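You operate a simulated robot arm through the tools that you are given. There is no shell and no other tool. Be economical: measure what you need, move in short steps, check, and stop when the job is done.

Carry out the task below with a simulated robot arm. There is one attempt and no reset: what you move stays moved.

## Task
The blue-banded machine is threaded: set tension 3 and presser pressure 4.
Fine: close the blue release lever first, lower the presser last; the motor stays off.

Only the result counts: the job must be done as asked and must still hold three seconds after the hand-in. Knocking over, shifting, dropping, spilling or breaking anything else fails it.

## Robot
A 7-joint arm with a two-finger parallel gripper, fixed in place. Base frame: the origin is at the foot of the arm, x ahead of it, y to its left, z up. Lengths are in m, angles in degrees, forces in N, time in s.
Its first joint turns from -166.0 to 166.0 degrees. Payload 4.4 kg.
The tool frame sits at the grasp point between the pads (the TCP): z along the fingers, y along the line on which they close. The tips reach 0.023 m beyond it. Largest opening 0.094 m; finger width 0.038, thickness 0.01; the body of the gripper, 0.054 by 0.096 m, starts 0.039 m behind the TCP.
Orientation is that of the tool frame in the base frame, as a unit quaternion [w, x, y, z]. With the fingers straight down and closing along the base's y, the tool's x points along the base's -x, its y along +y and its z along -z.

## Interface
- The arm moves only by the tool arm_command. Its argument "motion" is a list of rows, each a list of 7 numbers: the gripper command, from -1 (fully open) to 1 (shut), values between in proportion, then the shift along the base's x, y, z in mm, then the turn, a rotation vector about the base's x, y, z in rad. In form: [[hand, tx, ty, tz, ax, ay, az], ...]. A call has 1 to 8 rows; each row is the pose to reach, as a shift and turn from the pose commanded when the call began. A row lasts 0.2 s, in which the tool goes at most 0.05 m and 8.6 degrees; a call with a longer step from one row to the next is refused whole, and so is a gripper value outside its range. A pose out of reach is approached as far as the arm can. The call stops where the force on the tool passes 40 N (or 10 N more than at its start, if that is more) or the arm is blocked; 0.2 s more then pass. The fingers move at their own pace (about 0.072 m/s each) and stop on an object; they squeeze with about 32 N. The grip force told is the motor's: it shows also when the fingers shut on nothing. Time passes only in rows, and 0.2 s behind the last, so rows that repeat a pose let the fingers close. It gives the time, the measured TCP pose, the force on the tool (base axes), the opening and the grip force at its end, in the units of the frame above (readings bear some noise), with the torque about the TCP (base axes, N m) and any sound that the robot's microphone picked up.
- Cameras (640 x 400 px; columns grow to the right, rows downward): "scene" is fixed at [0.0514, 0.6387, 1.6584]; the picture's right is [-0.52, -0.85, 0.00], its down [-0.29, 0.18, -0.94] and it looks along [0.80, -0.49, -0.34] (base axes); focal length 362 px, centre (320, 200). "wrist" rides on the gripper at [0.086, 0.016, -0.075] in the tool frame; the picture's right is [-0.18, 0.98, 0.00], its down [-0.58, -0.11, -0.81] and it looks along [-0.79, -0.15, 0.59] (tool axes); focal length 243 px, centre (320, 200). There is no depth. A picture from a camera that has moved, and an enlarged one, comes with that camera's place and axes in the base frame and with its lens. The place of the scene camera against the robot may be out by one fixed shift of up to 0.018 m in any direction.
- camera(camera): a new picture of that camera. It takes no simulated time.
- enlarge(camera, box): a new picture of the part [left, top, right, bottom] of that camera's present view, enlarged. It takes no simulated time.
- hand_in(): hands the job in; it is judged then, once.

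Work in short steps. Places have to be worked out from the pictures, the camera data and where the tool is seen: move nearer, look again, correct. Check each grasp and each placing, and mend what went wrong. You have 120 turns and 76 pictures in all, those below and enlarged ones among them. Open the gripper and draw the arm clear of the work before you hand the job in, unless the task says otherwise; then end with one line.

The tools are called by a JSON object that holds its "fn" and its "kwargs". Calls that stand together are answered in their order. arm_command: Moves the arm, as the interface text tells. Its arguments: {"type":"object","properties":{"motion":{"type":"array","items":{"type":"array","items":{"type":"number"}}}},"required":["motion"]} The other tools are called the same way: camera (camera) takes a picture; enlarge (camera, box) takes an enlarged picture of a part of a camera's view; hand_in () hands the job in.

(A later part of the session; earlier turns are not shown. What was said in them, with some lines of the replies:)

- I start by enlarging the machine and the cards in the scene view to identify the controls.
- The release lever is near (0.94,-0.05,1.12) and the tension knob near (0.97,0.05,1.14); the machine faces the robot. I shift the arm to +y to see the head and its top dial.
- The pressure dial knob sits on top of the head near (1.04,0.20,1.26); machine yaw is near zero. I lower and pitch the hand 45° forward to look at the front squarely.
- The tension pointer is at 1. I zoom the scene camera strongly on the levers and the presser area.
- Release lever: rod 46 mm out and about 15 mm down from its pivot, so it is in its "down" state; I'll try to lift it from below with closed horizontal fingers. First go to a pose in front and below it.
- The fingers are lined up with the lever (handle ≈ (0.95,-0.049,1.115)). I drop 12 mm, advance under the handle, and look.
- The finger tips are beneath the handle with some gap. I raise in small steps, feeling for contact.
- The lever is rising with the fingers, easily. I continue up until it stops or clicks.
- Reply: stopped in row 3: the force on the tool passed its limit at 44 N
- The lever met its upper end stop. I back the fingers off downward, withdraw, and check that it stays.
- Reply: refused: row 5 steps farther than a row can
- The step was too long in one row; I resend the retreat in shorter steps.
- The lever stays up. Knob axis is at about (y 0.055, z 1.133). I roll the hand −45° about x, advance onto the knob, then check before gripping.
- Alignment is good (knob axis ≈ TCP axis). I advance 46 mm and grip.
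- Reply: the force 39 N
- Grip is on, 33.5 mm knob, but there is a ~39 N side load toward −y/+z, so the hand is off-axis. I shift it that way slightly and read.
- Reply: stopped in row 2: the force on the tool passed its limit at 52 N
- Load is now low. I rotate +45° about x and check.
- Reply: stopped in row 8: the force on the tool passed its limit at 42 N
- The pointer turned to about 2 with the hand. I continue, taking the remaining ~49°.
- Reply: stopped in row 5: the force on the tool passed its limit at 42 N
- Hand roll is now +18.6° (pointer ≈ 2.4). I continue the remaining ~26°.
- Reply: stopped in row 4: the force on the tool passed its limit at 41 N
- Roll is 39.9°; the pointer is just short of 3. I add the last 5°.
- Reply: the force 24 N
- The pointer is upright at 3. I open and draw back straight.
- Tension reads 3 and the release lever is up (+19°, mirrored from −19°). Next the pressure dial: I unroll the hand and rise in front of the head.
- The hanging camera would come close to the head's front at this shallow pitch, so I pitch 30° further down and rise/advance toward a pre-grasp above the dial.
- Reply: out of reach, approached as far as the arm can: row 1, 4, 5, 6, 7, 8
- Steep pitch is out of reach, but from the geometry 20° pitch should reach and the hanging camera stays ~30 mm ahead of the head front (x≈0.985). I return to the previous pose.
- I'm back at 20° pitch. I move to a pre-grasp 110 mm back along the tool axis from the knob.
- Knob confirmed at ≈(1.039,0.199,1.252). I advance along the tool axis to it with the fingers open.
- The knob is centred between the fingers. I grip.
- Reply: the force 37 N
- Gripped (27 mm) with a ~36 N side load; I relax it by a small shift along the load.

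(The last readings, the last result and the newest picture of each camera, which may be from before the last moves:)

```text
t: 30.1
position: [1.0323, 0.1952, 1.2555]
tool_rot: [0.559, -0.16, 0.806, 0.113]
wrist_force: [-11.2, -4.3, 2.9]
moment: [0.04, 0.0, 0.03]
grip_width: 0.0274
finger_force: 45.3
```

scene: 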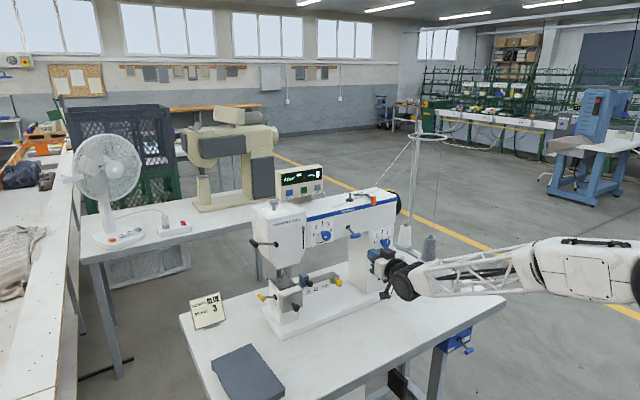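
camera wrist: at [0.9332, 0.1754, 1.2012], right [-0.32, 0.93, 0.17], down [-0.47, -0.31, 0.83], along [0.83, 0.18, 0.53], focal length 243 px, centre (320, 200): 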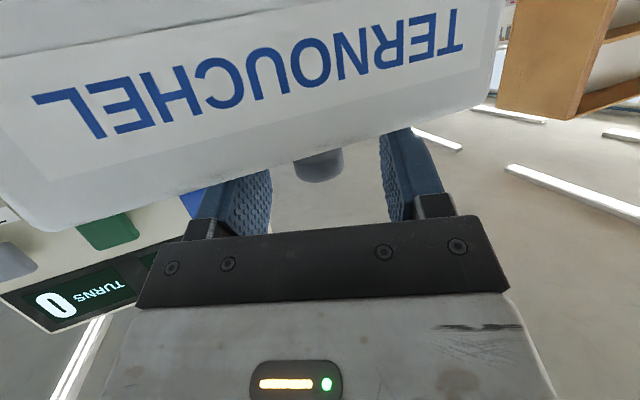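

Load relieved. I turn −0.4 rad about z around the knob axis (1→5 runs toward −y, so 3→4 is clockwise from above).

{"fn": "arm_command", "kwargs": {"motion": [[1, -0.2, 0.7, 0, 0, 0, -0.1], [1, -0.4, 1.4, 0, 0, 0, -0.2], [1, -0.6, 2.2, 0, 0, 0, -0.3], [1, -0.6, 2.9, 0, 0, 0, -0.4]]}}

{"fn": "enlarge", "kwargs": {"camera": "scene", "box": [240, 180, 304, 220]}}

```text
t: 30.6
position: [1.036, 0.1996, 1.257]
tool_rot: [0.566, -0.107, 0.815, 0.066]
wrist_force: [5.2, 18.0, 5.0]
moment: [0.4, -0.14, 0.34]
grip_width: 0.0277
finger_force: 45.0
stopped in row 2: the force on the tool passed its limit at 77 N (the readings are from after the stop); the commanded pose is now the measured one
```

```text
10.00 times, centred on (272, 200) of scene
camera zoom: at [0.0514, 0.6387, 1.6584], right [-0.52, -0.85, 0.0], down [-0.29, 0.18, -0.94], along [0.8, -0.49, -0.34], focal length 3618 px, centre (800, 200)
```

zoom: 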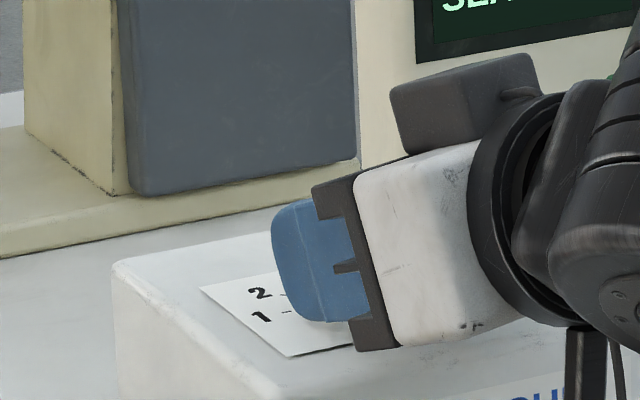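

A force spike stopped it after ~8° of turn, then settled to ~19 N. I continue in smaller steps.

{"fn": "arm_command", "kwargs": {"motion": [[1, 0, 0.3, 0, 0, 0, -0.03], [1, 0, 0.6, 0, 0, 0, -0.06], [1, 0, 1, 0, 0, 0, -0.09], [1, 0, 1.3, 0, 0, 0, -0.12], [1, 0, 1.6, 0, 0, 0, -0.15]]}}

{"fn": "enlarge", "kwargs": {"camera": "scene", "box": [240, 180, 304, 220]}}

```text
t: 31.8
position: [1.035, 0.2029, 1.2561]
tool_rot: [0.57, -0.054, 0.819, 0.029]
wrist_force: [-0.1, 13.5, -3.4]
moment: [0.17, -0.25, 0.28]
grip_width: 0.0276
finger_force: 44.7
stopped in row 5: the force on the tool passed its limit at 42 N (the readings are from after the stop); the commanded pose is now the measured one
```

```text
10.00 times, centred on (272, 200) of scene
camera zoom: at [0.0514, 0.6387, 1.6584], right [-0.52, -0.85, 0.0], down [-0.29, 0.18, -0.94], along [0.8, -0.49, -0.34], focal length 3618 px, centre (800, 200)
```

zoom: 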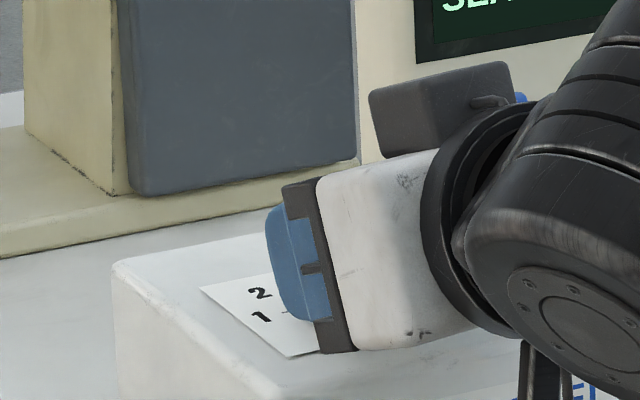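

Yaw is now 6.7° (15.8° turned). The hand is drawn to +y, so I continue with a bit more y travel.

{"fn": "arm_command", "kwargs": {"motion": [[1, 0, 0.6, 0, 0, 0, -0.03], [1, 0, 1.2, 0, 0, 0, -0.06], [1, 0, 1.8, 0, 0, 0, -0.09], [1, 0, 2.4, 0, 0, 0, -0.12], [1, 0, 3, 0, 0, 0, -0.15], [1, 0, 3.6, 0, 0, 0, -0.18]]}}

{"fn": "camera", "kwargs": {"camera": "wrist"}}

```text
t: 33.2
position: [1.0362, 0.2063, 1.2562]
tool_rot: [0.569, 0.021, 0.821, -0.024]
wrist_force: [26.6, 16.8, 5.6]
moment: [0.04, -0.65, 0.37]
grip_width: 0.0273
finger_force: 44.6
```

```text
30 pictures are left
camera wrist: at [0.937, 0.2281, 1.2008], right [0.12, 0.98, 0.16], down [-0.56, -0.06, 0.83], along [0.82, -0.19, 0.54], focal length 243 px, centre (320, 200)
```

wrist: 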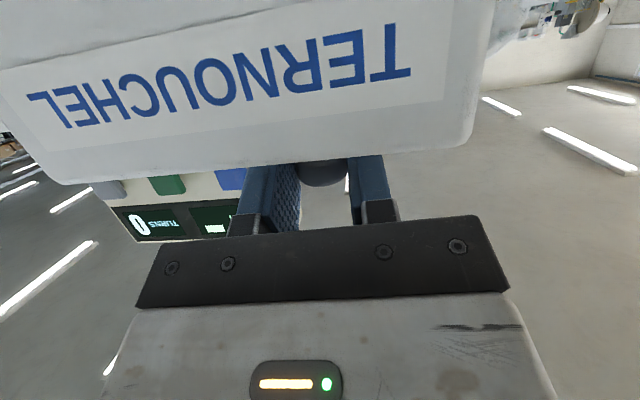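

Grip still good; yaw −3.9° (26° turned). I continue another ~11°, easing x forward slightly.

{"fn": "arm_command", "kwargs": {"motion": [[1, 1, 0.8, 0, 0, 0, -0.03], [1, 1.5, 1.4, 0, 0, 0, -0.06], [1, 1.5, 2, 0, 0, 0, -0.09], [1, 1.5, 2.6, 0, 0, 0, -0.12], [1, 1.5, 3.2, 0, 0, 0, -0.15], [1, 1.5, 3.8, 0, 0, 0, -0.18]]}}

```text
t: 34.6
position: [1.0371, 0.2093, 1.2563]
tool_rot: [0.565, 0.094, 0.816, -0.074]
wrist_force: [-0.8, 5.4, -2.7]
moment: [0.21, 0.04, 0.09]
grip_width: 0.0276
finger_force: 45.0
```

Yaw −14° (36.5° turned). I take the remaining ~8.5°.

{"fn": "arm_command", "kwargs": {"motion": [[1, 0, 0.6, 0, 0, 0, -0.03], [1, 0, 1.2, 0, 0, 0, -0.06], [1, 0, 1.8, 0, 0, 0, -0.09], [1, 0, 2.3, 0, 0, 0, -0.12], [1, 0, 2.8, 0, 0, 0, -0.148], [1, 0, 2.8, 0, 0, 0, -0.148]]}}

{"fn": "enlarge", "kwargs": {"camera": "scene", "box": [240, 180, 304, 220]}}

```text
t: 36.0
position: [1.0373, 0.2114, 1.2562]
tool_rot: [0.558, 0.154, 0.807, -0.114]
wrist_force: [-8.0, -17.0, -2.9]
moment: [0.12, 0.15, -0.34]
grip_width: 0.0275
finger_force: 45.2
```

```text
10.00 times, centred on (272, 200) of scene
camera zoom: at [0.0514, 0.6387, 1.6584], right [-0.52, -0.85, 0.0], down [-0.29, 0.18, -0.94], along [0.8, -0.49, -0.34], focal length 3618 px, centre (800, 200)
```

zoom: 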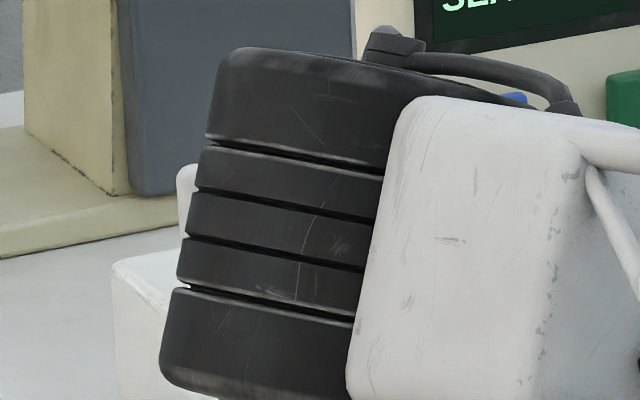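

Total turn is 45°. I open and back out along the tool axis to inspect.

{"fn": "arm_command", "kwargs": {"motion": [[-0.3, 0, 0, 0, 0, 0, 0], [-0.3, 0, 0, 0, 0, 0, 0], [-0.3, 0, 0, 0, 0, 0, 0], [-0.3, -24, 10, 10, 0, 0, 0], [-0.3, -48, 20, 20, 0, 0, 0], [-0.3, -72, 30, 30, 0, 0, 0], [-0.3, -112, 20, 40, 0, 0, 0], [-0.3, -150, -10, 45, 0, 0, 0]]}}

{"fn": "arm_command", "kwargs": {"motion": [[-0.3, -20, -40, 0, 0, 0, 0.1], [-0.3, -40, -80, 0, 0, 0, 0.2], [-0.3, -60, -120, 0, 0, 0, 0.3], [-0.3, -60, -150, 0, 0, 0, 0.39]]}}

{"fn": "enlarge", "kwargs": {"camera": "scene", "box": [244, 190, 308, 230]}}

```text
t: 37.8
position: [0.8862, 0.2056, 1.2995]
tool_rot: [0.558, 0.154, 0.807, -0.115]
wrist_force: [0.5, -0.2, -0.7]
moment: [-0.02, -0.09, -0.02]
grip_width: 0.061
finger_force: 0.0
```

```text
t: 38.8
position: [0.8278, 0.0527, 1.3001]
tool_rot: [0.569, -0.006, 0.822, -0.005]
wrist_force: [-0.1, -0.4, 0.5]
moment: [-0.03, 0.0, 0.02]
grip_width: 0.0613
finger_force: 0.2
```

```text
10.00 times, centred on (276, 210) of scene
camera zoom: at [0.0514, 0.6387, 1.6584], right [-0.52, -0.85, 0.0], down [-0.29, 0.18, -0.94], along [0.8, -0.49, -0.34], focal length 3618 px, centre (760, 100)
```

zoom: 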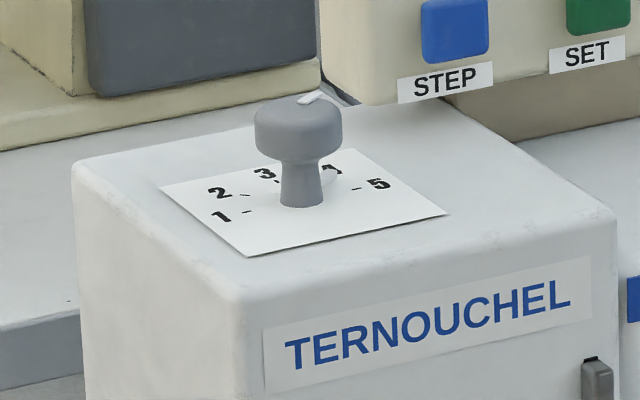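

The mark moved toward 4; I zoom in harder to judge exactness, and also view it from the wrist.

{"fn": "enlarge", "kwargs": {"camera": "scene", "box": [261, 195, 285, 210]}}

```text
16.00 times, centred on (273, 202) of scene
camera zoom: at [0.0514, 0.6387, 1.6584], right [-0.52, -0.85, 0.0], down [-0.29, 0.18, -0.94], along [0.8, -0.49, -0.34], focal length 5789 px, centre (1072, 160)
```

zoom: 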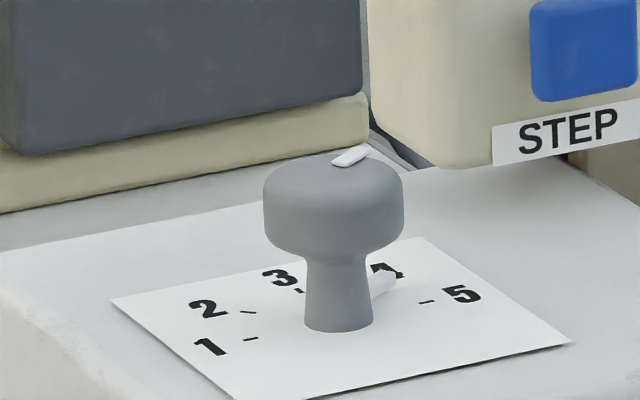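

The base pointer rod seems near 4, but I need a finer look.

{"fn": "enlarge", "kwargs": {"camera": "scene", "box": [269, 198, 281, 205.5]}}

{"fn": "enlarge", "kwargs": {"camera": "wrist", "box": [360, 0, 520, 100]}}

```text
16.00 times, centred on (275, 202) of scene
camera zoom: at [0.0514, 0.6387, 1.6584], right [-0.52, -0.85, 0.0], down [-0.29, 0.18, -0.94], along [0.8, -0.49, -0.34], focal length 5789 px, centre (1040, 172)
```

zoom: 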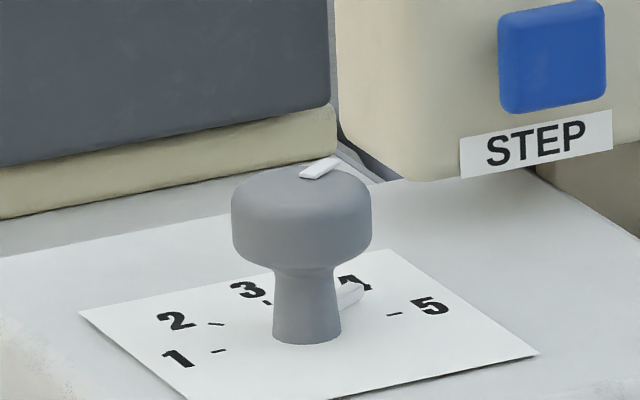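

```text
4.00 times, centred on (440, 50) of wrist
camera zoom: at [0.7272, 0.0677, 1.2451], right [0.06, 0.99, 0.16], down [-0.55, -0.1, 0.83], along [0.83, -0.14, 0.54], focal length 970 px, centre (-160, 800)
```

zoom: 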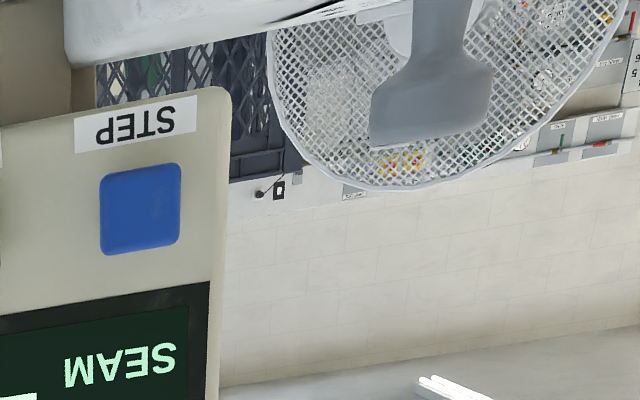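

I need a view from above: raise and pitch the hand so the wrist camera looks down on the dial.

{"fn": "arm_command", "kwargs": {"motion": [[-0.3, -16, 18, 25, 0, 0.12, 0], [-0.3, -32, 36, 50, 0, 0.24, 0], [-0.3, -48, 54, 75, 0, 0.36, 0], [-0.3, -64, 72, 100, 0, 0.48, 0], [-0.3, -80, 90, 125, 0, 0.6, 0], [-0.3, -96, 108, 150, 0, 0.72, 0], [-0.3, -112, 126, 175, 0, 0.84, 0], [-0.3, -128, 147, 200, 0, 0.96, 0]]}}

{"fn": "enlarge", "kwargs": {"camera": "wrist", "box": [240, 80, 400, 180]}}

```text
t: 40.6
position: [0.7023, 0.2022, 1.501]
tool_rot: [0.124, -0.007, 0.992, -0.002]
wrist_force: [0.0, -0.1, 0.1]
moment: [-0.01, -0.01, -0.01]
grip_width: 0.0611
finger_force: 0.0
```

```text
4.00 times, centred on (320, 130) of wrist
camera zoom: at [0.5991, 0.2162, 1.5518], right [0.17, 0.99, 0.04], down [0.36, -0.1, 0.93], along [0.92, -0.14, -0.38], focal length 970 px, centre (320, 480)
```

zoom: 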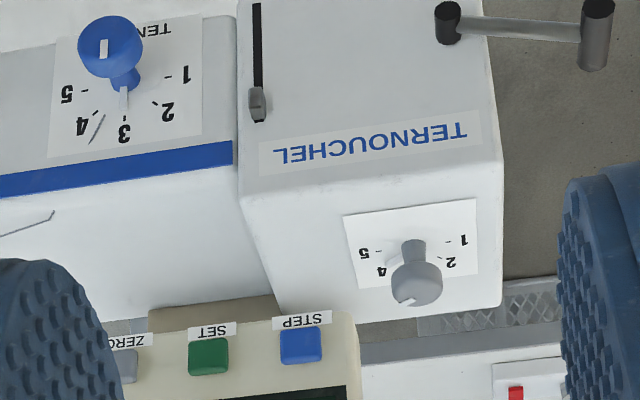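

Tension pointer clearly at 3. Now the pressure knob closer.

{"fn": "enlarge", "kwargs": {"camera": "wrist", "box": [324, 129, 364, 154]}}

```text
16.00 times, centred on (344, 142) of wrist
camera zoom: at [0.5991, 0.2162, 1.5518], right [0.17, 0.99, 0.04], down [0.36, -0.1, 0.93], along [0.92, -0.14, -0.38], focal length 3882 px, centre (-64, 1136)
```

zoom: 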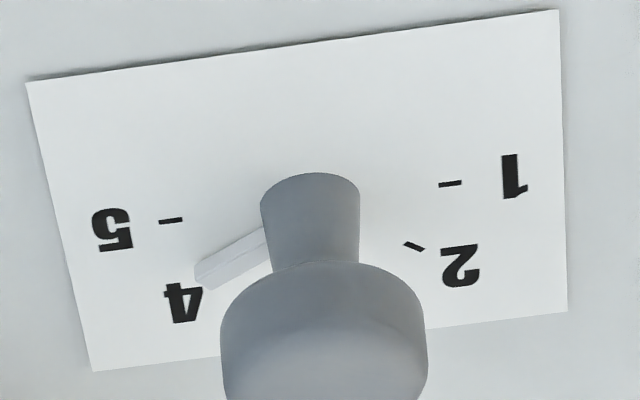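

The rod looks like ~55° versus 45° for 4. I check the knob's top mark too for confirmation.

{"fn": "enlarge", "kwargs": {"camera": "wrist", "box": [324, 136, 364, 161]}}

```text
16.00 times, centred on (344, 148) of wrist
camera zoom: at [0.5991, 0.2162, 1.5518], right [0.17, 0.99, 0.04], down [0.36, -0.1, 0.93], along [0.92, -0.14, -0.38], focal length 3882 px, centre (-64, 1024)
```

zoom: 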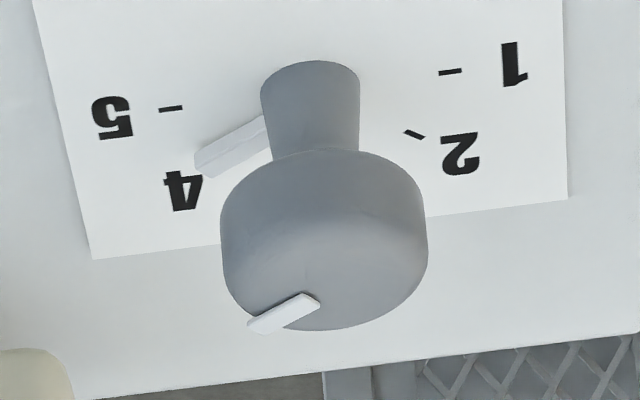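

The pointer is at ≈56°, an 11° overshoot; also the axis works out at (1.055, 0.2045), so I gripped it with the fingertips off-centre. I return to the 20°-pitch approach to turn it back.

{"fn": "arm_command", "kwargs": {"motion": [[-0.3, 20, 0, -20, 0, -0.12, 0], [-0.3, 40, 0, -45, 0, -0.24, 0], [-0.3, 60, 0, -70, 0, -0.36, 0], [-0.3, 80, 0, -95, 0, -0.48, 0], [-0.3, 100, 0, -120, 0, -0.6, 0], [-0.3, 125, 0, -150, 0, -0.72, 0], [-0.3, 150, 1, -180, 0, -0.84, 0], [-0.3, 180, 2, -205, 0, -0.96, 0]]}}

{"fn": "arm_command", "kwargs": {"motion": [[-0.3, 30, 0, 0, 0, 0, 0], [-0.3, 60, 0, 0, 0, 0, 0], [-0.3, 60, 0, 0, 0, 0, 0]]}}

```text
t: 42.4
position: [0.8774, 0.2008, 1.296]
tool_rot: [0.57, -0.006, 0.821, -0.004]
wrist_force: [0.4, -0.2, -0.6]
moment: [0.01, 0.05, -0.04]
grip_width: 0.061
finger_force: 0.0
```

```text
t: 43.2
position: [0.9348, 0.2018, 1.2971]
tool_rot: [0.57, -0.005, 0.822, -0.005]
wrist_force: [0.4, -0.2, -0.5]
moment: [-0.01, -0.01, -0.02]
grip_width: 0.0614
finger_force: 0.1
```

Now advance to the knob: to about (1.043, 0.2045, 1.258), and close.

{"fn": "arm_command", "kwargs": {"motion": [[-0.3, 26, 1, -10, 0, 0, 0], [-0.3, 52, 2, -19, 0, 0, 0], [-0.3, 80, 3, -29, 0, 0, 0], [-0.3, 105, 3, -38, 0, 0, 0], [-0.3, 105, 3, -38, 0, 0, 0], [-0.3, 105, 3, -38, 0, 0, 0]]}}

{"fn": "camera", "kwargs": {"camera": "wrist"}}

```text
t: 44.6
position: [1.0437, 0.2024, 1.2609]
tool_rot: [0.57, -0.006, 0.822, -0.005]
wrist_force: [0.8, 0.1, 0.1]
moment: [-0.01, 0.01, 0.01]
grip_width: 0.0611
finger_force: 0.1
```

```text
21 pictures are left
camera wrist: at [0.9428, 0.2183, 1.2056], right [0.06, 0.99, 0.16], down [-0.55, -0.1, 0.83], along [0.83, -0.14, 0.54], focal length 243 px, centre (320, 200)
```

wrist: 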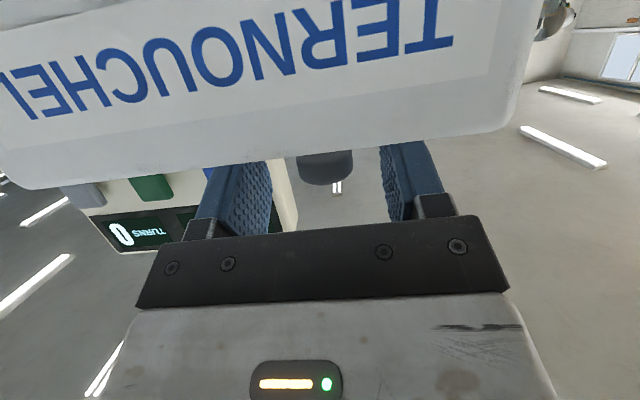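

Well centred. I close.

{"fn": "arm_command", "kwargs": {"motion": [[1, 0, 0, 0, 0, 0, 0], [1, 0, 0, 0, 0, 0, 0], [1, 0, 0, 0, 0, 0, 0]]}}

```text
t: 45.4
position: [1.0426, 0.2043, 1.2617]
tool_rot: [0.571, -0.006, 0.821, -0.004]
wrist_force: [2.4, 39.5, -0.5]
moment: [0.43, -0.04, 0.46]
grip_width: 0.0274
finger_force: 44.9
```

Side load +39 N in y; relax by shifting +y.

{"fn": "arm_command", "kwargs": {"motion": [[1, 0, 1.3, 0, 0, 0, 0], [1, 0, 2.6, 0, 0, 0, 0], [1, 0, 2.6, 0, 0, 0, 0]]}}

```text
t: 46.2
position: [1.0442, 0.205, 1.2606]
tool_rot: [0.57, -0.004, 0.822, -0.005]
wrist_force: [-35.7, 1.5, 3.5]
moment: [0.12, 0.45, -0.01]
grip_width: 0.0276
finger_force: 44.7
```

Now rotate +0.19 rad about z around the knob axis with small steps, easing x back 2 mm.

{"fn": "arm_command", "kwargs": {"motion": [[1, -1, 0, 0, 0, 0, 0], [1, -2, 0, 0, 0, 0, 0], [1, -2, -0.4, 0, 0, 0, 0.035], [1, -2, -0.9, 0, 0, 0, 0.075], [1, -2, -1.4, 0, 0, 0, 0.115], [1, -2, -1.8, 0, 0, 0, 0.15], [1, -2, -2.3, 0, 0, 0, 0.19], [1, -2, -2.3, 0, 0, 0, 0.19]]}}

```text
t: 47.7
position: [1.0424, 0.2035, 1.2605]
tool_rot: [0.569, -0.074, 0.818, 0.043]
wrist_force: [-11.8, -15.5, 0.5]
moment: [-0.31, 0.81, -0.17]
grip_width: 0.0274
finger_force: 45.1
stopped in row 7: the force on the tool passed its limit at 50 N (the readings are from after the stop); the commanded pose is now the measured one
```

Turned 9.7°, close to what's needed. Open, back out, and inspect again from above.

{"fn": "arm_command", "kwargs": {"motion": [[-0.3, 0, 0, 0, 0, 0, 0], [-0.3, 0, 0, 0, 0, 0, 0], [-0.3, 0, 0, 0, 0, 0, 0], [-0.3, -26, -4, 10, 0, 0, 0], [-0.3, -52, -8, 19, 0, 0, 0], [-0.3, -80, -11, 28, 0, 0, 0], [-0.3, -120, -13, 38, 0, 0, -0.08], [-0.3, -165, -13, 45, 0, 0, -0.165]]}}

{"fn": "arm_command", "kwargs": {"motion": [[-0.3, -20, 1, 20, 0, 0.12, 0], [-0.3, -40, 2, 45, 0, 0.24, 0], [-0.3, -60, 4, 70, 0, 0.36, 0], [-0.3, -80, 6, 95, 0, 0.48, 0], [-0.3, -100, 8, 120, 0, 0.6, 0], [-0.3, -125, 10, 150, 0, 0.72, 0], [-0.3, -150, 12, 180, 0, 0.84, 0], [-0.3, -175, 12, 200, 0, 0.96, 0]]}}

{"fn": "enlarge", "kwargs": {"camera": "wrist", "box": [300, 100, 380, 150]}}

```text
t: 49.5
position: [0.8786, 0.1933, 1.2988]
tool_rot: [0.567, -0.008, 0.823, -0.004]
wrist_force: [-4.1, -1.4, 6.6]
moment: [0.0, 0.32, 0.06]
grip_width: 0.0612
finger_force: 0.0
```

```text
t: 51.3
position: [0.7007, 0.2001, 1.5038]
tool_rot: [0.124, -0.007, 0.992, -0.001]
wrist_force: [0.6, 0.0, -1.6]
moment: [0.0, 0.0, -0.02]
grip_width: 0.0612
finger_force: 0.2
```

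```text
8.00 times, centred on (340, 125) of wrist
camera zoom: at [0.5992, 0.215, 1.5548], right [0.16, 0.99, 0.04], down [0.37, -0.1, 0.93], along [0.92, -0.14, -0.38], focal length 1941 px, centre (160, 800)
```

zoom: 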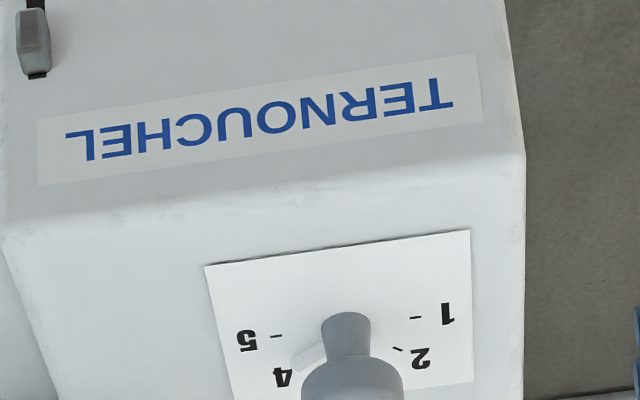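

{"fn": "enlarge", "kwargs": {"camera": "wrist", "box": [324, 132, 364, 157]}}

```text
16.00 times, centred on (344, 144) of wrist
camera zoom: at [0.5992, 0.215, 1.5548], right [0.16, 0.99, 0.04], down [0.37, -0.1, 0.93], along [0.92, -0.14, -0.38], focal length 3882 px, centre (-64, 1088)
```

zoom: 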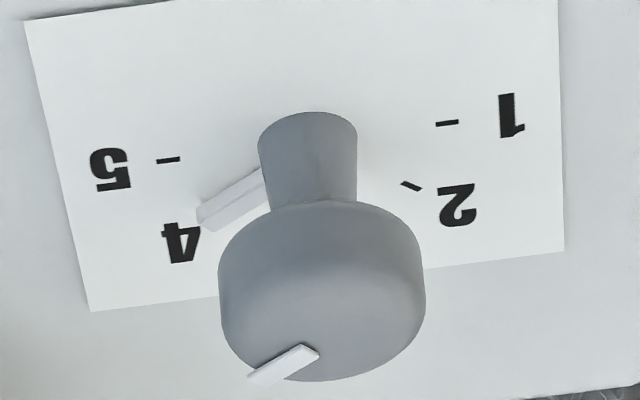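

The pointer is now at ≈52°, so the knob followed only part of the turn. I repeat with a somewhat larger turn.

{"fn": "arm_command", "kwargs": {"motion": [[-0.3, 20, 0, -20, 0, -0.12, 0], [-0.3, 40, 0, -45, 0, -0.24, 0], [-0.3, 60, 0, -70, 0, -0.36, 0], [-0.3, 80, 0, -95, 0, -0.48, 0], [-0.3, 100, 0, -120, 0, -0.6, 0], [-0.3, 130, 1, -150, 0, -0.72, 0], [-0.3, 165, 2, -180, 0, -0.84, 0], [-0.3, 200, 3, -207, 0, -0.96, 0]]}}

{"fn": "arm_command", "kwargs": {"motion": [[-0.3, 36, 0, 0, 0, 0, 0], [-0.3, 62, 1, -9, 0, 0, 0], [-0.3, 88, 2, -18, 0, 0, 0], [-0.3, 114, 2, -27, 0, 0, 0], [-0.3, 142, 2, -36, 0, 0, 0], [-0.3, 142, 2, -36, 0, 0, 0], [-0.3, 142, 2, -36, 0, 0, 0]]}}

```text
t: 53.1
position: [0.9, 0.2054, 1.2991]
tool_rot: [0.571, -0.006, 0.821, -0.004]
wrist_force: [-0.4, 0.5, 1.7]
moment: [0.0, 0.02, 0.0]
grip_width: 0.061
finger_force: 0.2
```

```text
t: 54.7
position: [1.0455, 0.2092, 1.2608]
tool_rot: [0.57, -0.005, 0.822, -0.005]
wrist_force: [-1.0, -0.3, 0.0]
moment: [0.02, 0.01, 0.02]
grip_width: 0.061
finger_force: 0.0
```

At the knob, y reads 0.209; I shift −3 mm and close.

{"fn": "arm_command", "kwargs": {"motion": [[-0.3, 0, -3, 0, 0, 0, 0], [0.2, 0, -3, 0, 0, 0, 0], [1, 0, -3, 0, 0, 0, 0], [1, 0, -3, 0, 0, 0, 0], [1, 0, -3, 0, 0, 0, 0]]}}

```text
t: 55.9
position: [1.0455, 0.2053, 1.2608]
tool_rot: [0.57, -0.006, 0.822, -0.004]
wrist_force: [0.1, 1.9, 0.1]
moment: [-0.02, -0.07, -0.01]
grip_width: 0.0277
finger_force: 45.0
```

Perfectly centred grip, no side load. Turn +0.14 rad.

{"fn": "arm_command", "kwargs": {"motion": [[1, 0, -0.3, 0, 0, 0, 0.03], [1, 0, -0.6, 0, 0, 0, 0.06], [1, 0, -0.9, 0, 0, 0, 0.09], [1, 0, -1.2, 0, 0, 0, 0.12], [1, 0, -1.4, 0, 0, 0, 0.14], [1, 0, -1.4, 0, 0, 0, 0.14]]}}

```text
t: 57.3
position: [1.0455, 0.2034, 1.2616]
tool_rot: [0.568, -0.064, 0.82, 0.036]
wrist_force: [37.3, 4.5, -2.9]
moment: [0.06, -0.51, -0.01]
grip_width: 0.0277
finger_force: 44.8
```

Turned 8.1°. Open, retreat and inspect.

{"fn": "arm_command", "kwargs": {"motion": [[-0.3, 0, 0, 0, 0, 0, 0], [-0.3, 0, 0, 0, 0, 0, 0], [-0.3, 0, 0, 0, 0, 0, 0], [-0.3, -26, -4, 10, 0, 0, 0], [-0.3, -52, -8, 19, 0, 0, 0], [-0.3, -80, -11, 28, 0, 0, 0], [-0.3, -120, -9, 38, 0, 0, -0.08], [-0.3, -165, -7, 45, 0, 0, -0.14]]}}

{"fn": "arm_command", "kwargs": {"motion": [[-0.3, -20, 1, 20, 0, 0.12, 0], [-0.3, -40, 2, 45, 0, 0.24, 0], [-0.3, -60, 4, 70, 0, 0.36, 0], [-0.3, -80, 5, 95, 0, 0.48, 0], [-0.3, -100, 5, 120, 0, 0.6, 0], [-0.3, -125, 5, 150, 0, 0.72, 0], [-0.3, -150, 5, 180, 0, 0.84, 0], [-0.3, -178, 5, 200, 0, 0.96, 0]]}}

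{"fn": "enlarge", "kwargs": {"camera": "wrist", "box": [324, 132, 364, 157]}}

```text
t: 59.1
position: [0.8763, 0.1932, 1.3159]
tool_rot: [0.573, -0.005, 0.819, -0.003]
wrist_force: [-1.2, -0.8, 8.5]
moment: [0.02, 0.48, 0.01]
grip_width: 0.061
finger_force: 0.0
```

```text
t: 60.9
position: [0.7001, 0.2019, 1.5066]
tool_rot: [0.124, -0.008, 0.992, -0.001]
wrist_force: [-0.3, 0.5, -0.8]
moment: [-0.05, -0.01, 0.01]
grip_width: 0.0612
finger_force: 0.1
```

```text
16.00 times, centred on (344, 144) of wrist
camera zoom: at [0.5976, 0.2176, 1.5578], right [0.16, 0.99, 0.04], down [0.37, -0.1, 0.93], along [0.92, -0.14, -0.38], focal length 3882 px, centre (-64, 1088)
```

zoom: 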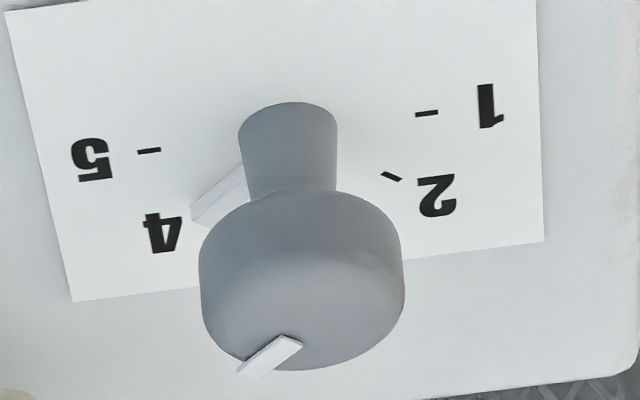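

Pressure pointer now sits at 45° = 4. Next the presser lever: pivot ≈(0.97,0.23,1.157), handle ≈(0.975,0.302,1.176) above it; I'll press it down with closed fingers. First move in front of and above it.

{"fn": "arm_command", "kwargs": {"motion": [[1, 20, 7, -20, 0, -0.12, 0], [1, 40, 14, -45, 0, -0.24, 0], [1, 60, 21, -70, 0, -0.36, 0], [1, 80, 28, -95, 0, -0.48, 0], [1, 100, 35, -120, 0, -0.6, 0], [1, 125, 44, -150, 0, -0.72, 0], [1, 150, 53, -180, 0, -0.84, 0], [1, 180, 62, -207, 0, -0.96, 0]]}}

{"fn": "arm_command", "kwargs": {"motion": [[1, 0, 20, -20, 0, 0, 0], [1, 0, 43, -40, 0, 0, 0], [1, 0, 43, -40, 0, 0, 0]]}}

{"fn": "camera", "kwargs": {"camera": "wrist"}}

{"fn": "enlarge", "kwargs": {"camera": "scene", "box": [230, 190, 326, 250]}}

```text
t: 62.7
position: [0.8848, 0.2624, 1.2992]
tool_rot: [0.572, -0.006, 0.821, -0.003]
wrist_force: [-0.6, -0.2, 1.3]
moment: [0.0, 0.07, -0.01]
grip_width: 0.0
finger_force: 32.1
```

```text
t: 63.5
position: [0.8837, 0.3047, 1.2596]
tool_rot: [0.57, -0.007, 0.822, -0.003]
wrist_force: [-0.4, 0.1, 0.3]
moment: [-0.03, 0.0, -0.02]
grip_width: 0.0001
finger_force: 31.9
```

```text
17 pictures are left
camera wrist: at [0.7835, 0.3208, 1.2036], right [0.06, 0.99, 0.16], down [-0.55, -0.1, 0.83], along [0.83, -0.14, 0.54], focal length 243 px, centre (320, 200)
```

wrist: 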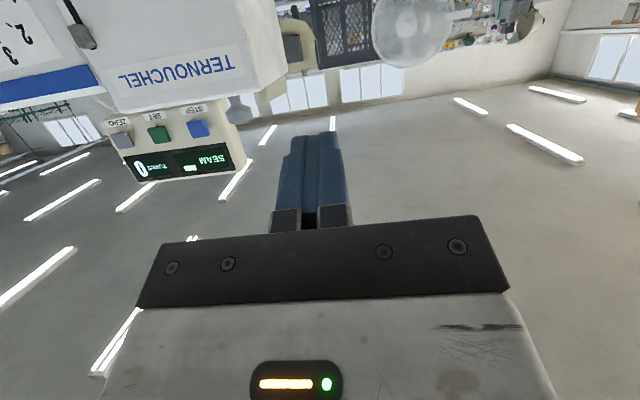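

```text
6.67 times, centred on (278, 220) of scene
camera zoom: at [0.0514, 0.6387, 1.6584], right [-0.52, -0.85, 0.0], down [-0.29, 0.18, -0.94], along [0.8, -0.49, -0.34], focal length 2412 px, centre (600, 67)
```

zoom: 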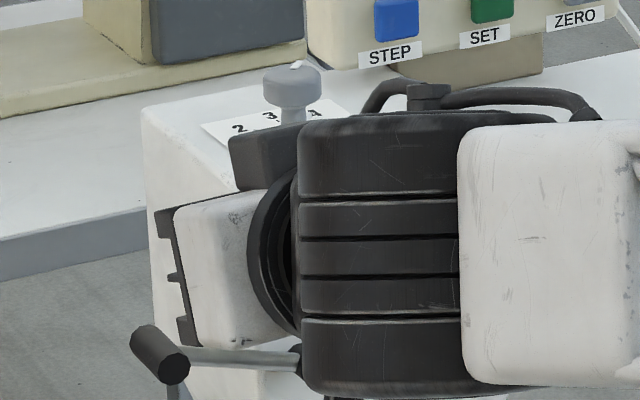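

The fingers are at y≈0.305, above the handle level. I advance 93 mm so the fingers lie over the handle, then descend gently feeling for contact.

{"fn": "arm_command", "kwargs": {"motion": [[1, 45, 0, 0, 0, 0, 0], [1, 92, 0, 0, 0, 0, 0], [1, 92, 0, -12, 0, 0, 0], [1, 92, 0, -22, 0, 0, 0], [1, 92, 0, -30, 0, 0, 0]]}}

{"fn": "enlarge", "kwargs": {"camera": "scene", "box": [225, 200, 321, 260]}}

```text
t: 64.7
position: [0.9755, 0.3061, 1.2291]
tool_rot: [0.569, -0.007, 0.822, -0.004]
wrist_force: [0.2, -0.2, 0.6]
moment: [0.01, 0.01, -0.02]
grip_width: 0.0
finger_force: 31.9
```

```text
6.67 times, centred on (273, 230) of scene
camera zoom: at [0.0514, 0.6387, 1.6584], right [-0.52, -0.85, 0.0], down [-0.29, 0.18, -0.94], along [0.8, -0.49, -0.34], focal length 2412 px, centre (633, 0)
```

zoom: 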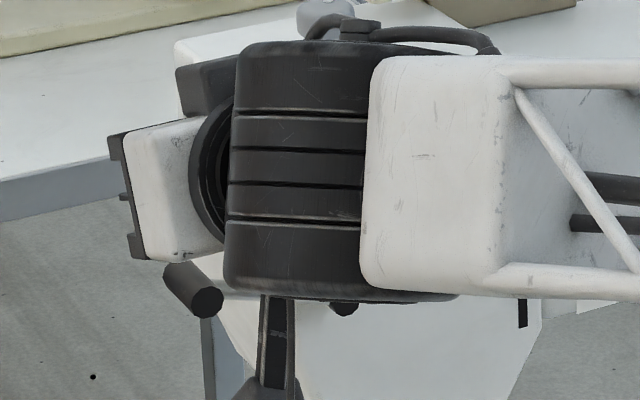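

Clear so far, handle directly below. I continue down in small steps.

{"fn": "arm_command", "kwargs": {"motion": [[1, 0, 0, -6, 0, 0, 0], [1, 0, 0, -12, 0, 0, 0], [1, 0, 0, -18, 0, 0, 0], [1, 0, 0, -24, 0, 0, 0], [1, 0, 0, -30, 0, 0, 0], [1, 0, 0, -36, 0, 0, 0]]}}

{"fn": "enlarge", "kwargs": {"camera": "scene", "box": [225, 210, 321, 270]}}

```text
t: 66.1
position: [0.9738, 0.3067, 1.1942]
tool_rot: [0.569, -0.006, 0.822, -0.004]
wrist_force: [-0.3, -0.3, -0.1]
moment: [-0.02, 0.01, 0.0]
grip_width: 0.0
finger_force: 32.9
```

```text
6.67 times, centred on (273, 240) of scene
camera zoom: at [0.0514, 0.6387, 1.6584], right [-0.52, -0.85, 0.0], down [-0.29, 0.18, -0.94], along [0.8, -0.49, -0.34], focal length 2412 px, centre (633, -67)
```

zoom: 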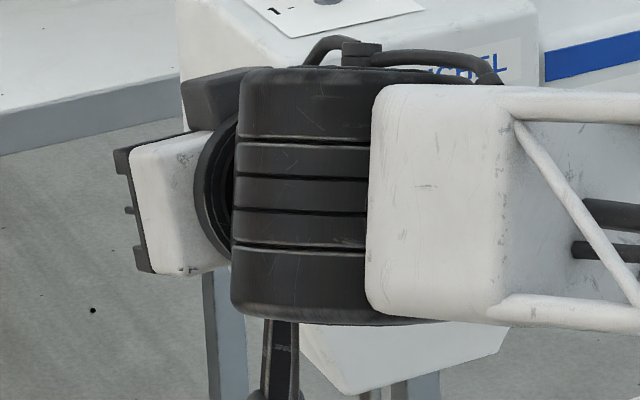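

No contact force yet and the handle is hidden. I go lower in small steps.

{"fn": "arm_command", "kwargs": {"motion": [[1, 0, 0, -5, 0, 0, 0], [1, 0, 0, -10, 0, 0, 0], [1, 0, 0, -15, 0, 0, 0], [1, 0, 0, -20, 0, 0, 0], [1, 0, 0, -25, 0, 0, 0]]}}

{"fn": "camera", "kwargs": {"camera": "wrist"}}

```text
t: 67.3
position: [0.9743, 0.3054, 1.1679]
tool_rot: [0.57, -0.007, 0.822, -0.004]
wrist_force: [-0.2, -0.1, -0.1]
moment: [-0.01, 0.0, 0.02]
grip_width: 0.0
finger_force: 32.2
```

```text
13 pictures are left
camera wrist: at [0.8738, 0.3208, 1.1137], right [0.06, 0.99, 0.16], down [-0.55, -0.1, 0.83], along [0.83, -0.14, 0.54], focal length 243 px, centre (320, 200)
```

wrist: 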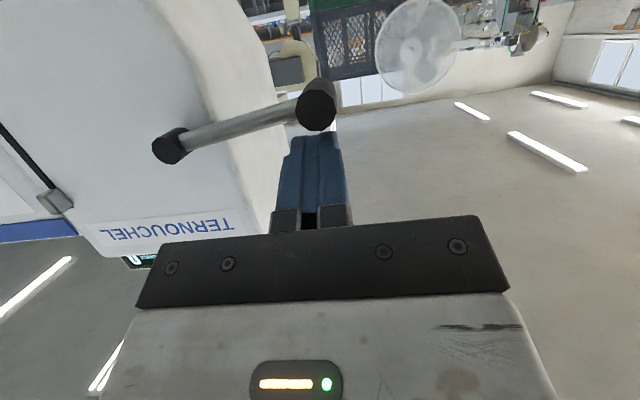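

The lever is now tilted below its pivot (handle z≈1.13) and following the fingers freely. I continue down along its arc.

{"fn": "arm_command", "kwargs": {"motion": [[1, 0, -1, -5, 0, 0, 0], [1, 0, -3, -10, 0, 0, 0], [1, 0, -5, -15, 0, 0, 0], [1, 0, -8, -20, 0, 0, 0], [1, 0, -11, -25, 0, 0, 0]]}}

{"fn": "camera", "kwargs": {"camera": "wrist"}}

```text
t: 68.4
position: [0.9737, 0.3006, 1.1551]
tool_rot: [0.574, -0.007, 0.819, -0.002]
wrist_force: [-0.3, 4.9, 4.8]
moment: [0.08, -0.06, 0.08]
grip_width: 0.0001
finger_force: 32.7
stopped in row 5: the force on the tool passed its limit at 47 N (the readings are from after the stop); the commanded pose is now the measured one
```

```text
12 pictures are left
camera wrist: at [0.8729, 0.3153, 1.0992], right [0.05, 0.99, 0.16], down [-0.56, -0.11, 0.82], along [0.83, -0.13, 0.54], focal length 243 px, centre (320, 200)
```

wrist: 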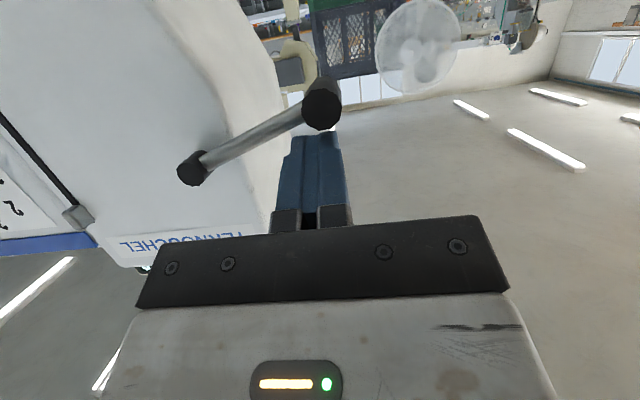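

The lever met its lower end stop. I lift off, withdraw backward, and check everything.

{"fn": "arm_command", "kwargs": {"motion": [[1, 0, 1, 6, 0, 0, 0], [1, 0, 3, 20, 0, 0, 0], [1, -45, 5, 30, 0, 0, 0], [1, -90, 5, 40, 0, 0, 0], [1, -135, 0, 50, 0, 0, 0], [1, -180, -20, 60, 0, 0, 0], [1, -220, -45, 70, 0, 0, 0]]}}

{"fn": "arm_command", "kwargs": {"motion": [[-1, -30, -35, 10, 0, 0, 0], [-1, -60, -70, 20, 0, 0, 0], [-1, -90, -105, 30, 0, 0, 0], [-1, -120, -140, 40, 0, 0, 0], [-1, -150, -175, 50, 0, 0, 0], [-1, -150, -215, 70, 0, 0, 0], [-1, -150, -255, 90, 0, 0, 0]]}}

{"fn": "enlarge", "kwargs": {"camera": "scene", "box": [240, 185, 416, 295]}}

{"fn": "enlarge", "kwargs": {"camera": "scene", "box": [244, 230, 324, 280]}}

```text
refused: row 6 steps farther than a row can; nothing moved
```

```text
t: 70.0
position: [0.8205, 0.0473, 1.2416]
tool_rot: [0.572, -0.008, 0.82, -0.002]
wrist_force: [-0.3, -0.1, -0.1]
moment: [-0.03, -0.03, -0.03]
grip_width: 0.0941
finger_force: 0.0
```

```text
3.64 times, centred on (328, 240) of scene
camera zoom: at [0.0514, 0.6387, 1.6584], right [-0.52, -0.85, 0.0], down [-0.29, 0.18, -0.94], along [0.8, -0.49, -0.34], focal length 1316 px, centre (291, 54)
```

zoom: 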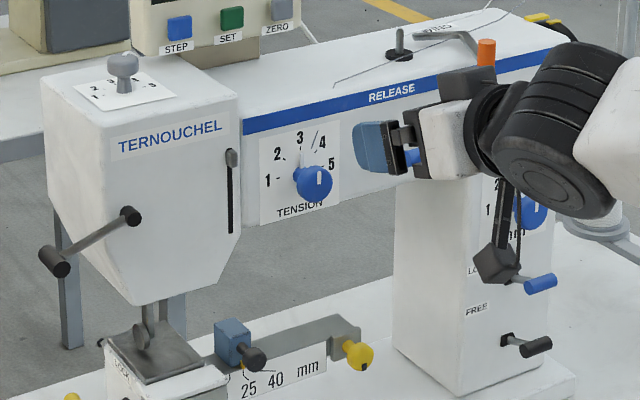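

```text
8.00 times, centred on (284, 255) of scene
camera zoom: at [0.0514, 0.6387, 1.6584], right [-0.52, -0.85, 0.0], down [-0.29, 0.18, -0.94], along [0.8, -0.49, -0.34], focal length 2894 px, centre (608, -240)
```

zoom: 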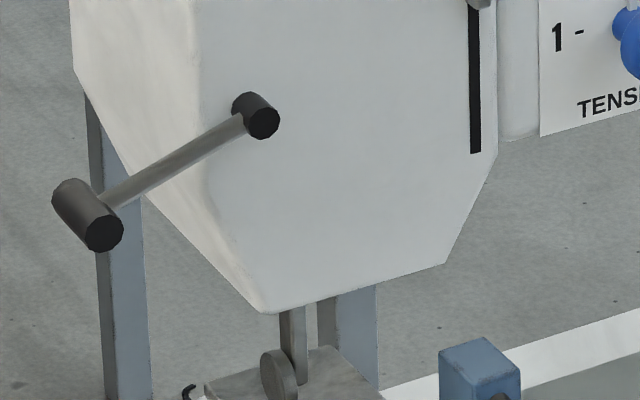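

The first retreat was refused, but the second ran freely without contact. Presser lever is down and the roller foot has dropped. I draw further away and check the release lever and dials.

{"fn": "arm_command", "kwargs": {"motion": [[-1, -45, 0, 15, 0, 0, 0], [-1, -90, 0, 40, 0, 0, 0], [-1, -130, -20, 65, 0, 0, 0], [-1, -160, -50, 90, 0, 0, 0], [-1, -170, -90, 110, 0, 0, 0], [-1, -170, -130, 120, 0, 0, 0], [-1, -170, -170, 120, 0, 0, 0]]}}

{"fn": "enlarge", "kwargs": {"camera": "scene", "box": [304, 208, 400, 268]}}

{"fn": "enlarge", "kwargs": {"camera": "scene", "box": [261, 195, 285, 210]}}

{"fn": "camera", "kwargs": {"camera": "scene"}}

```text
refused: row 2 steps farther than a row can; nothing moved
```

```text
6.67 times, centred on (352, 238) of scene
camera zoom: at [0.0514, 0.6387, 1.6584], right [-0.52, -0.85, 0.0], down [-0.29, 0.18, -0.94], along [0.8, -0.49, -0.34], focal length 2412 px, centre (107, -53)
```

zoom: 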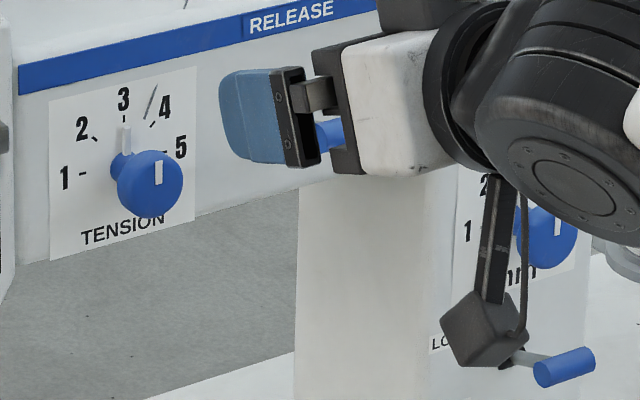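

```text
16.00 times, centred on (273, 202) of scene
camera zoom: at [0.0514, 0.6387, 1.6584], right [-0.52, -0.85, 0.0], down [-0.29, 0.18, -0.94], along [0.8, -0.49, -0.34], focal length 5789 px, centre (1072, 160)
```

zoom: 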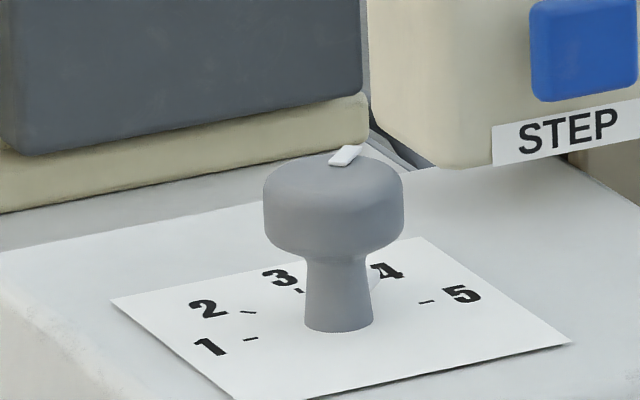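

```text
7 pictures are left
```

scene: 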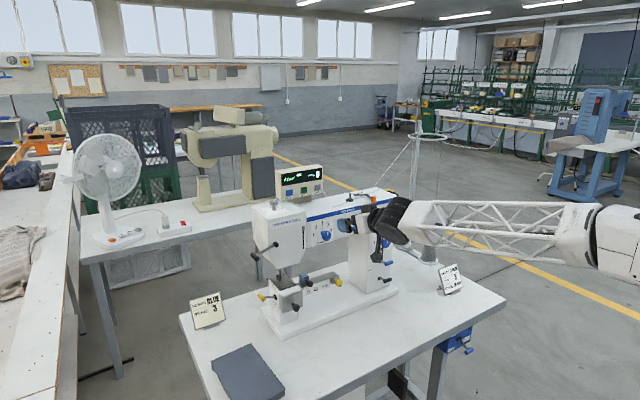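

Tension is at 3 and pressure at 4; the retreat needs smaller steps, so I resend it.

{"fn": "arm_command", "kwargs": {"motion": [[-1, -40, 0, 10, 0, 0, 0], [-1, -80, 0, 25, 0, 0, 0], [-1, -118, -10, 45, 0, 0, 0], [-1, -150, -30, 65, 0, 0, 0], [-1, -170, -60, 85, 0, 0, 0], [-1, -170, -100, 95, 0, 0, 0], [-1, -170, -140, 95, 0, 0, 0], [-1, -170, -170, 95, 0, 0, 0]]}}

{"fn": "enlarge", "kwargs": {"camera": "scene", "box": [304, 208, 400, 268]}}

{"fn": "enlarge", "kwargs": {"camera": "scene", "box": [180, 180, 500, 380]}}

```text
t: 71.8
position: [0.653, -0.1249, 1.3378]
tool_rot: [0.572, -0.008, 0.82, -0.001]
wrist_force: [-0.4, 0.6, -0.2]
moment: [0.03, 0.04, -0.02]
grip_width: 0.0939
finger_force: 0.0
```

```text
6.67 times, centred on (352, 238) of scene
camera zoom: at [0.0514, 0.6387, 1.6584], right [-0.52, -0.85, 0.0], down [-0.29, 0.18, -0.94], along [0.8, -0.49, -0.34], focal length 2412 px, centre (107, -53)
```

zoom: 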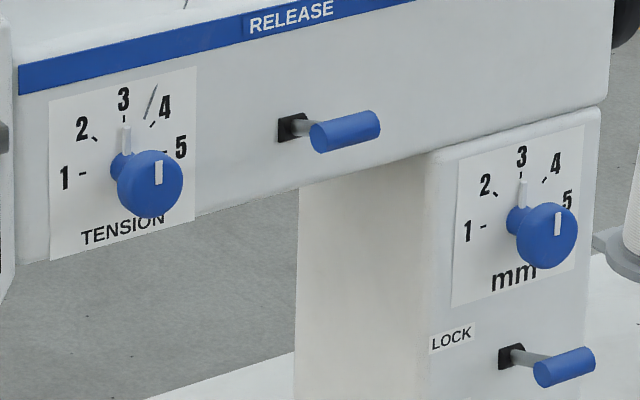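

```text
2.00 times, centred on (340, 280) of scene
camera zoom: at [0.0514, 0.6387, 1.6584], right [-0.52, -0.85, 0.0], down [-0.29, 0.18, -0.94], along [0.8, -0.49, -0.34], focal length 724 px, centre (280, 40)
```

zoom: 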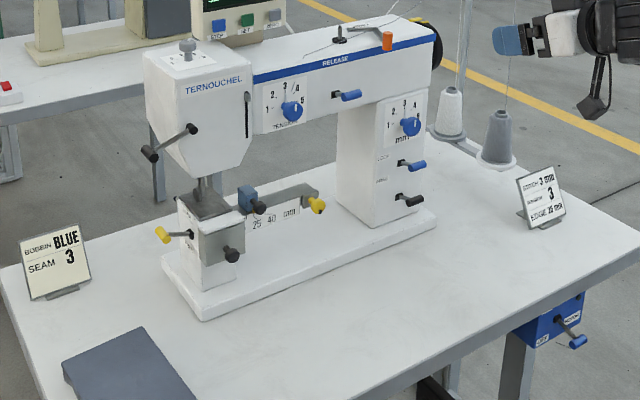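

Everything is as asked: release lever up against its stop, tension 3, pressure 4, presser down, other controls untouched, and the arm clear with the gripper open. I hand in.

{"fn": "hand_in", "kwargs": {}}

```text
The job is handed in.
```

I moved the blue release lever up to its stop first, then set tension to 3 and presser pressure to 4, and lowered the presser last. I never touched the motor. I took the release lever's up position as closed, since only the up and down positions exist and nothing on the machine marks which is which.
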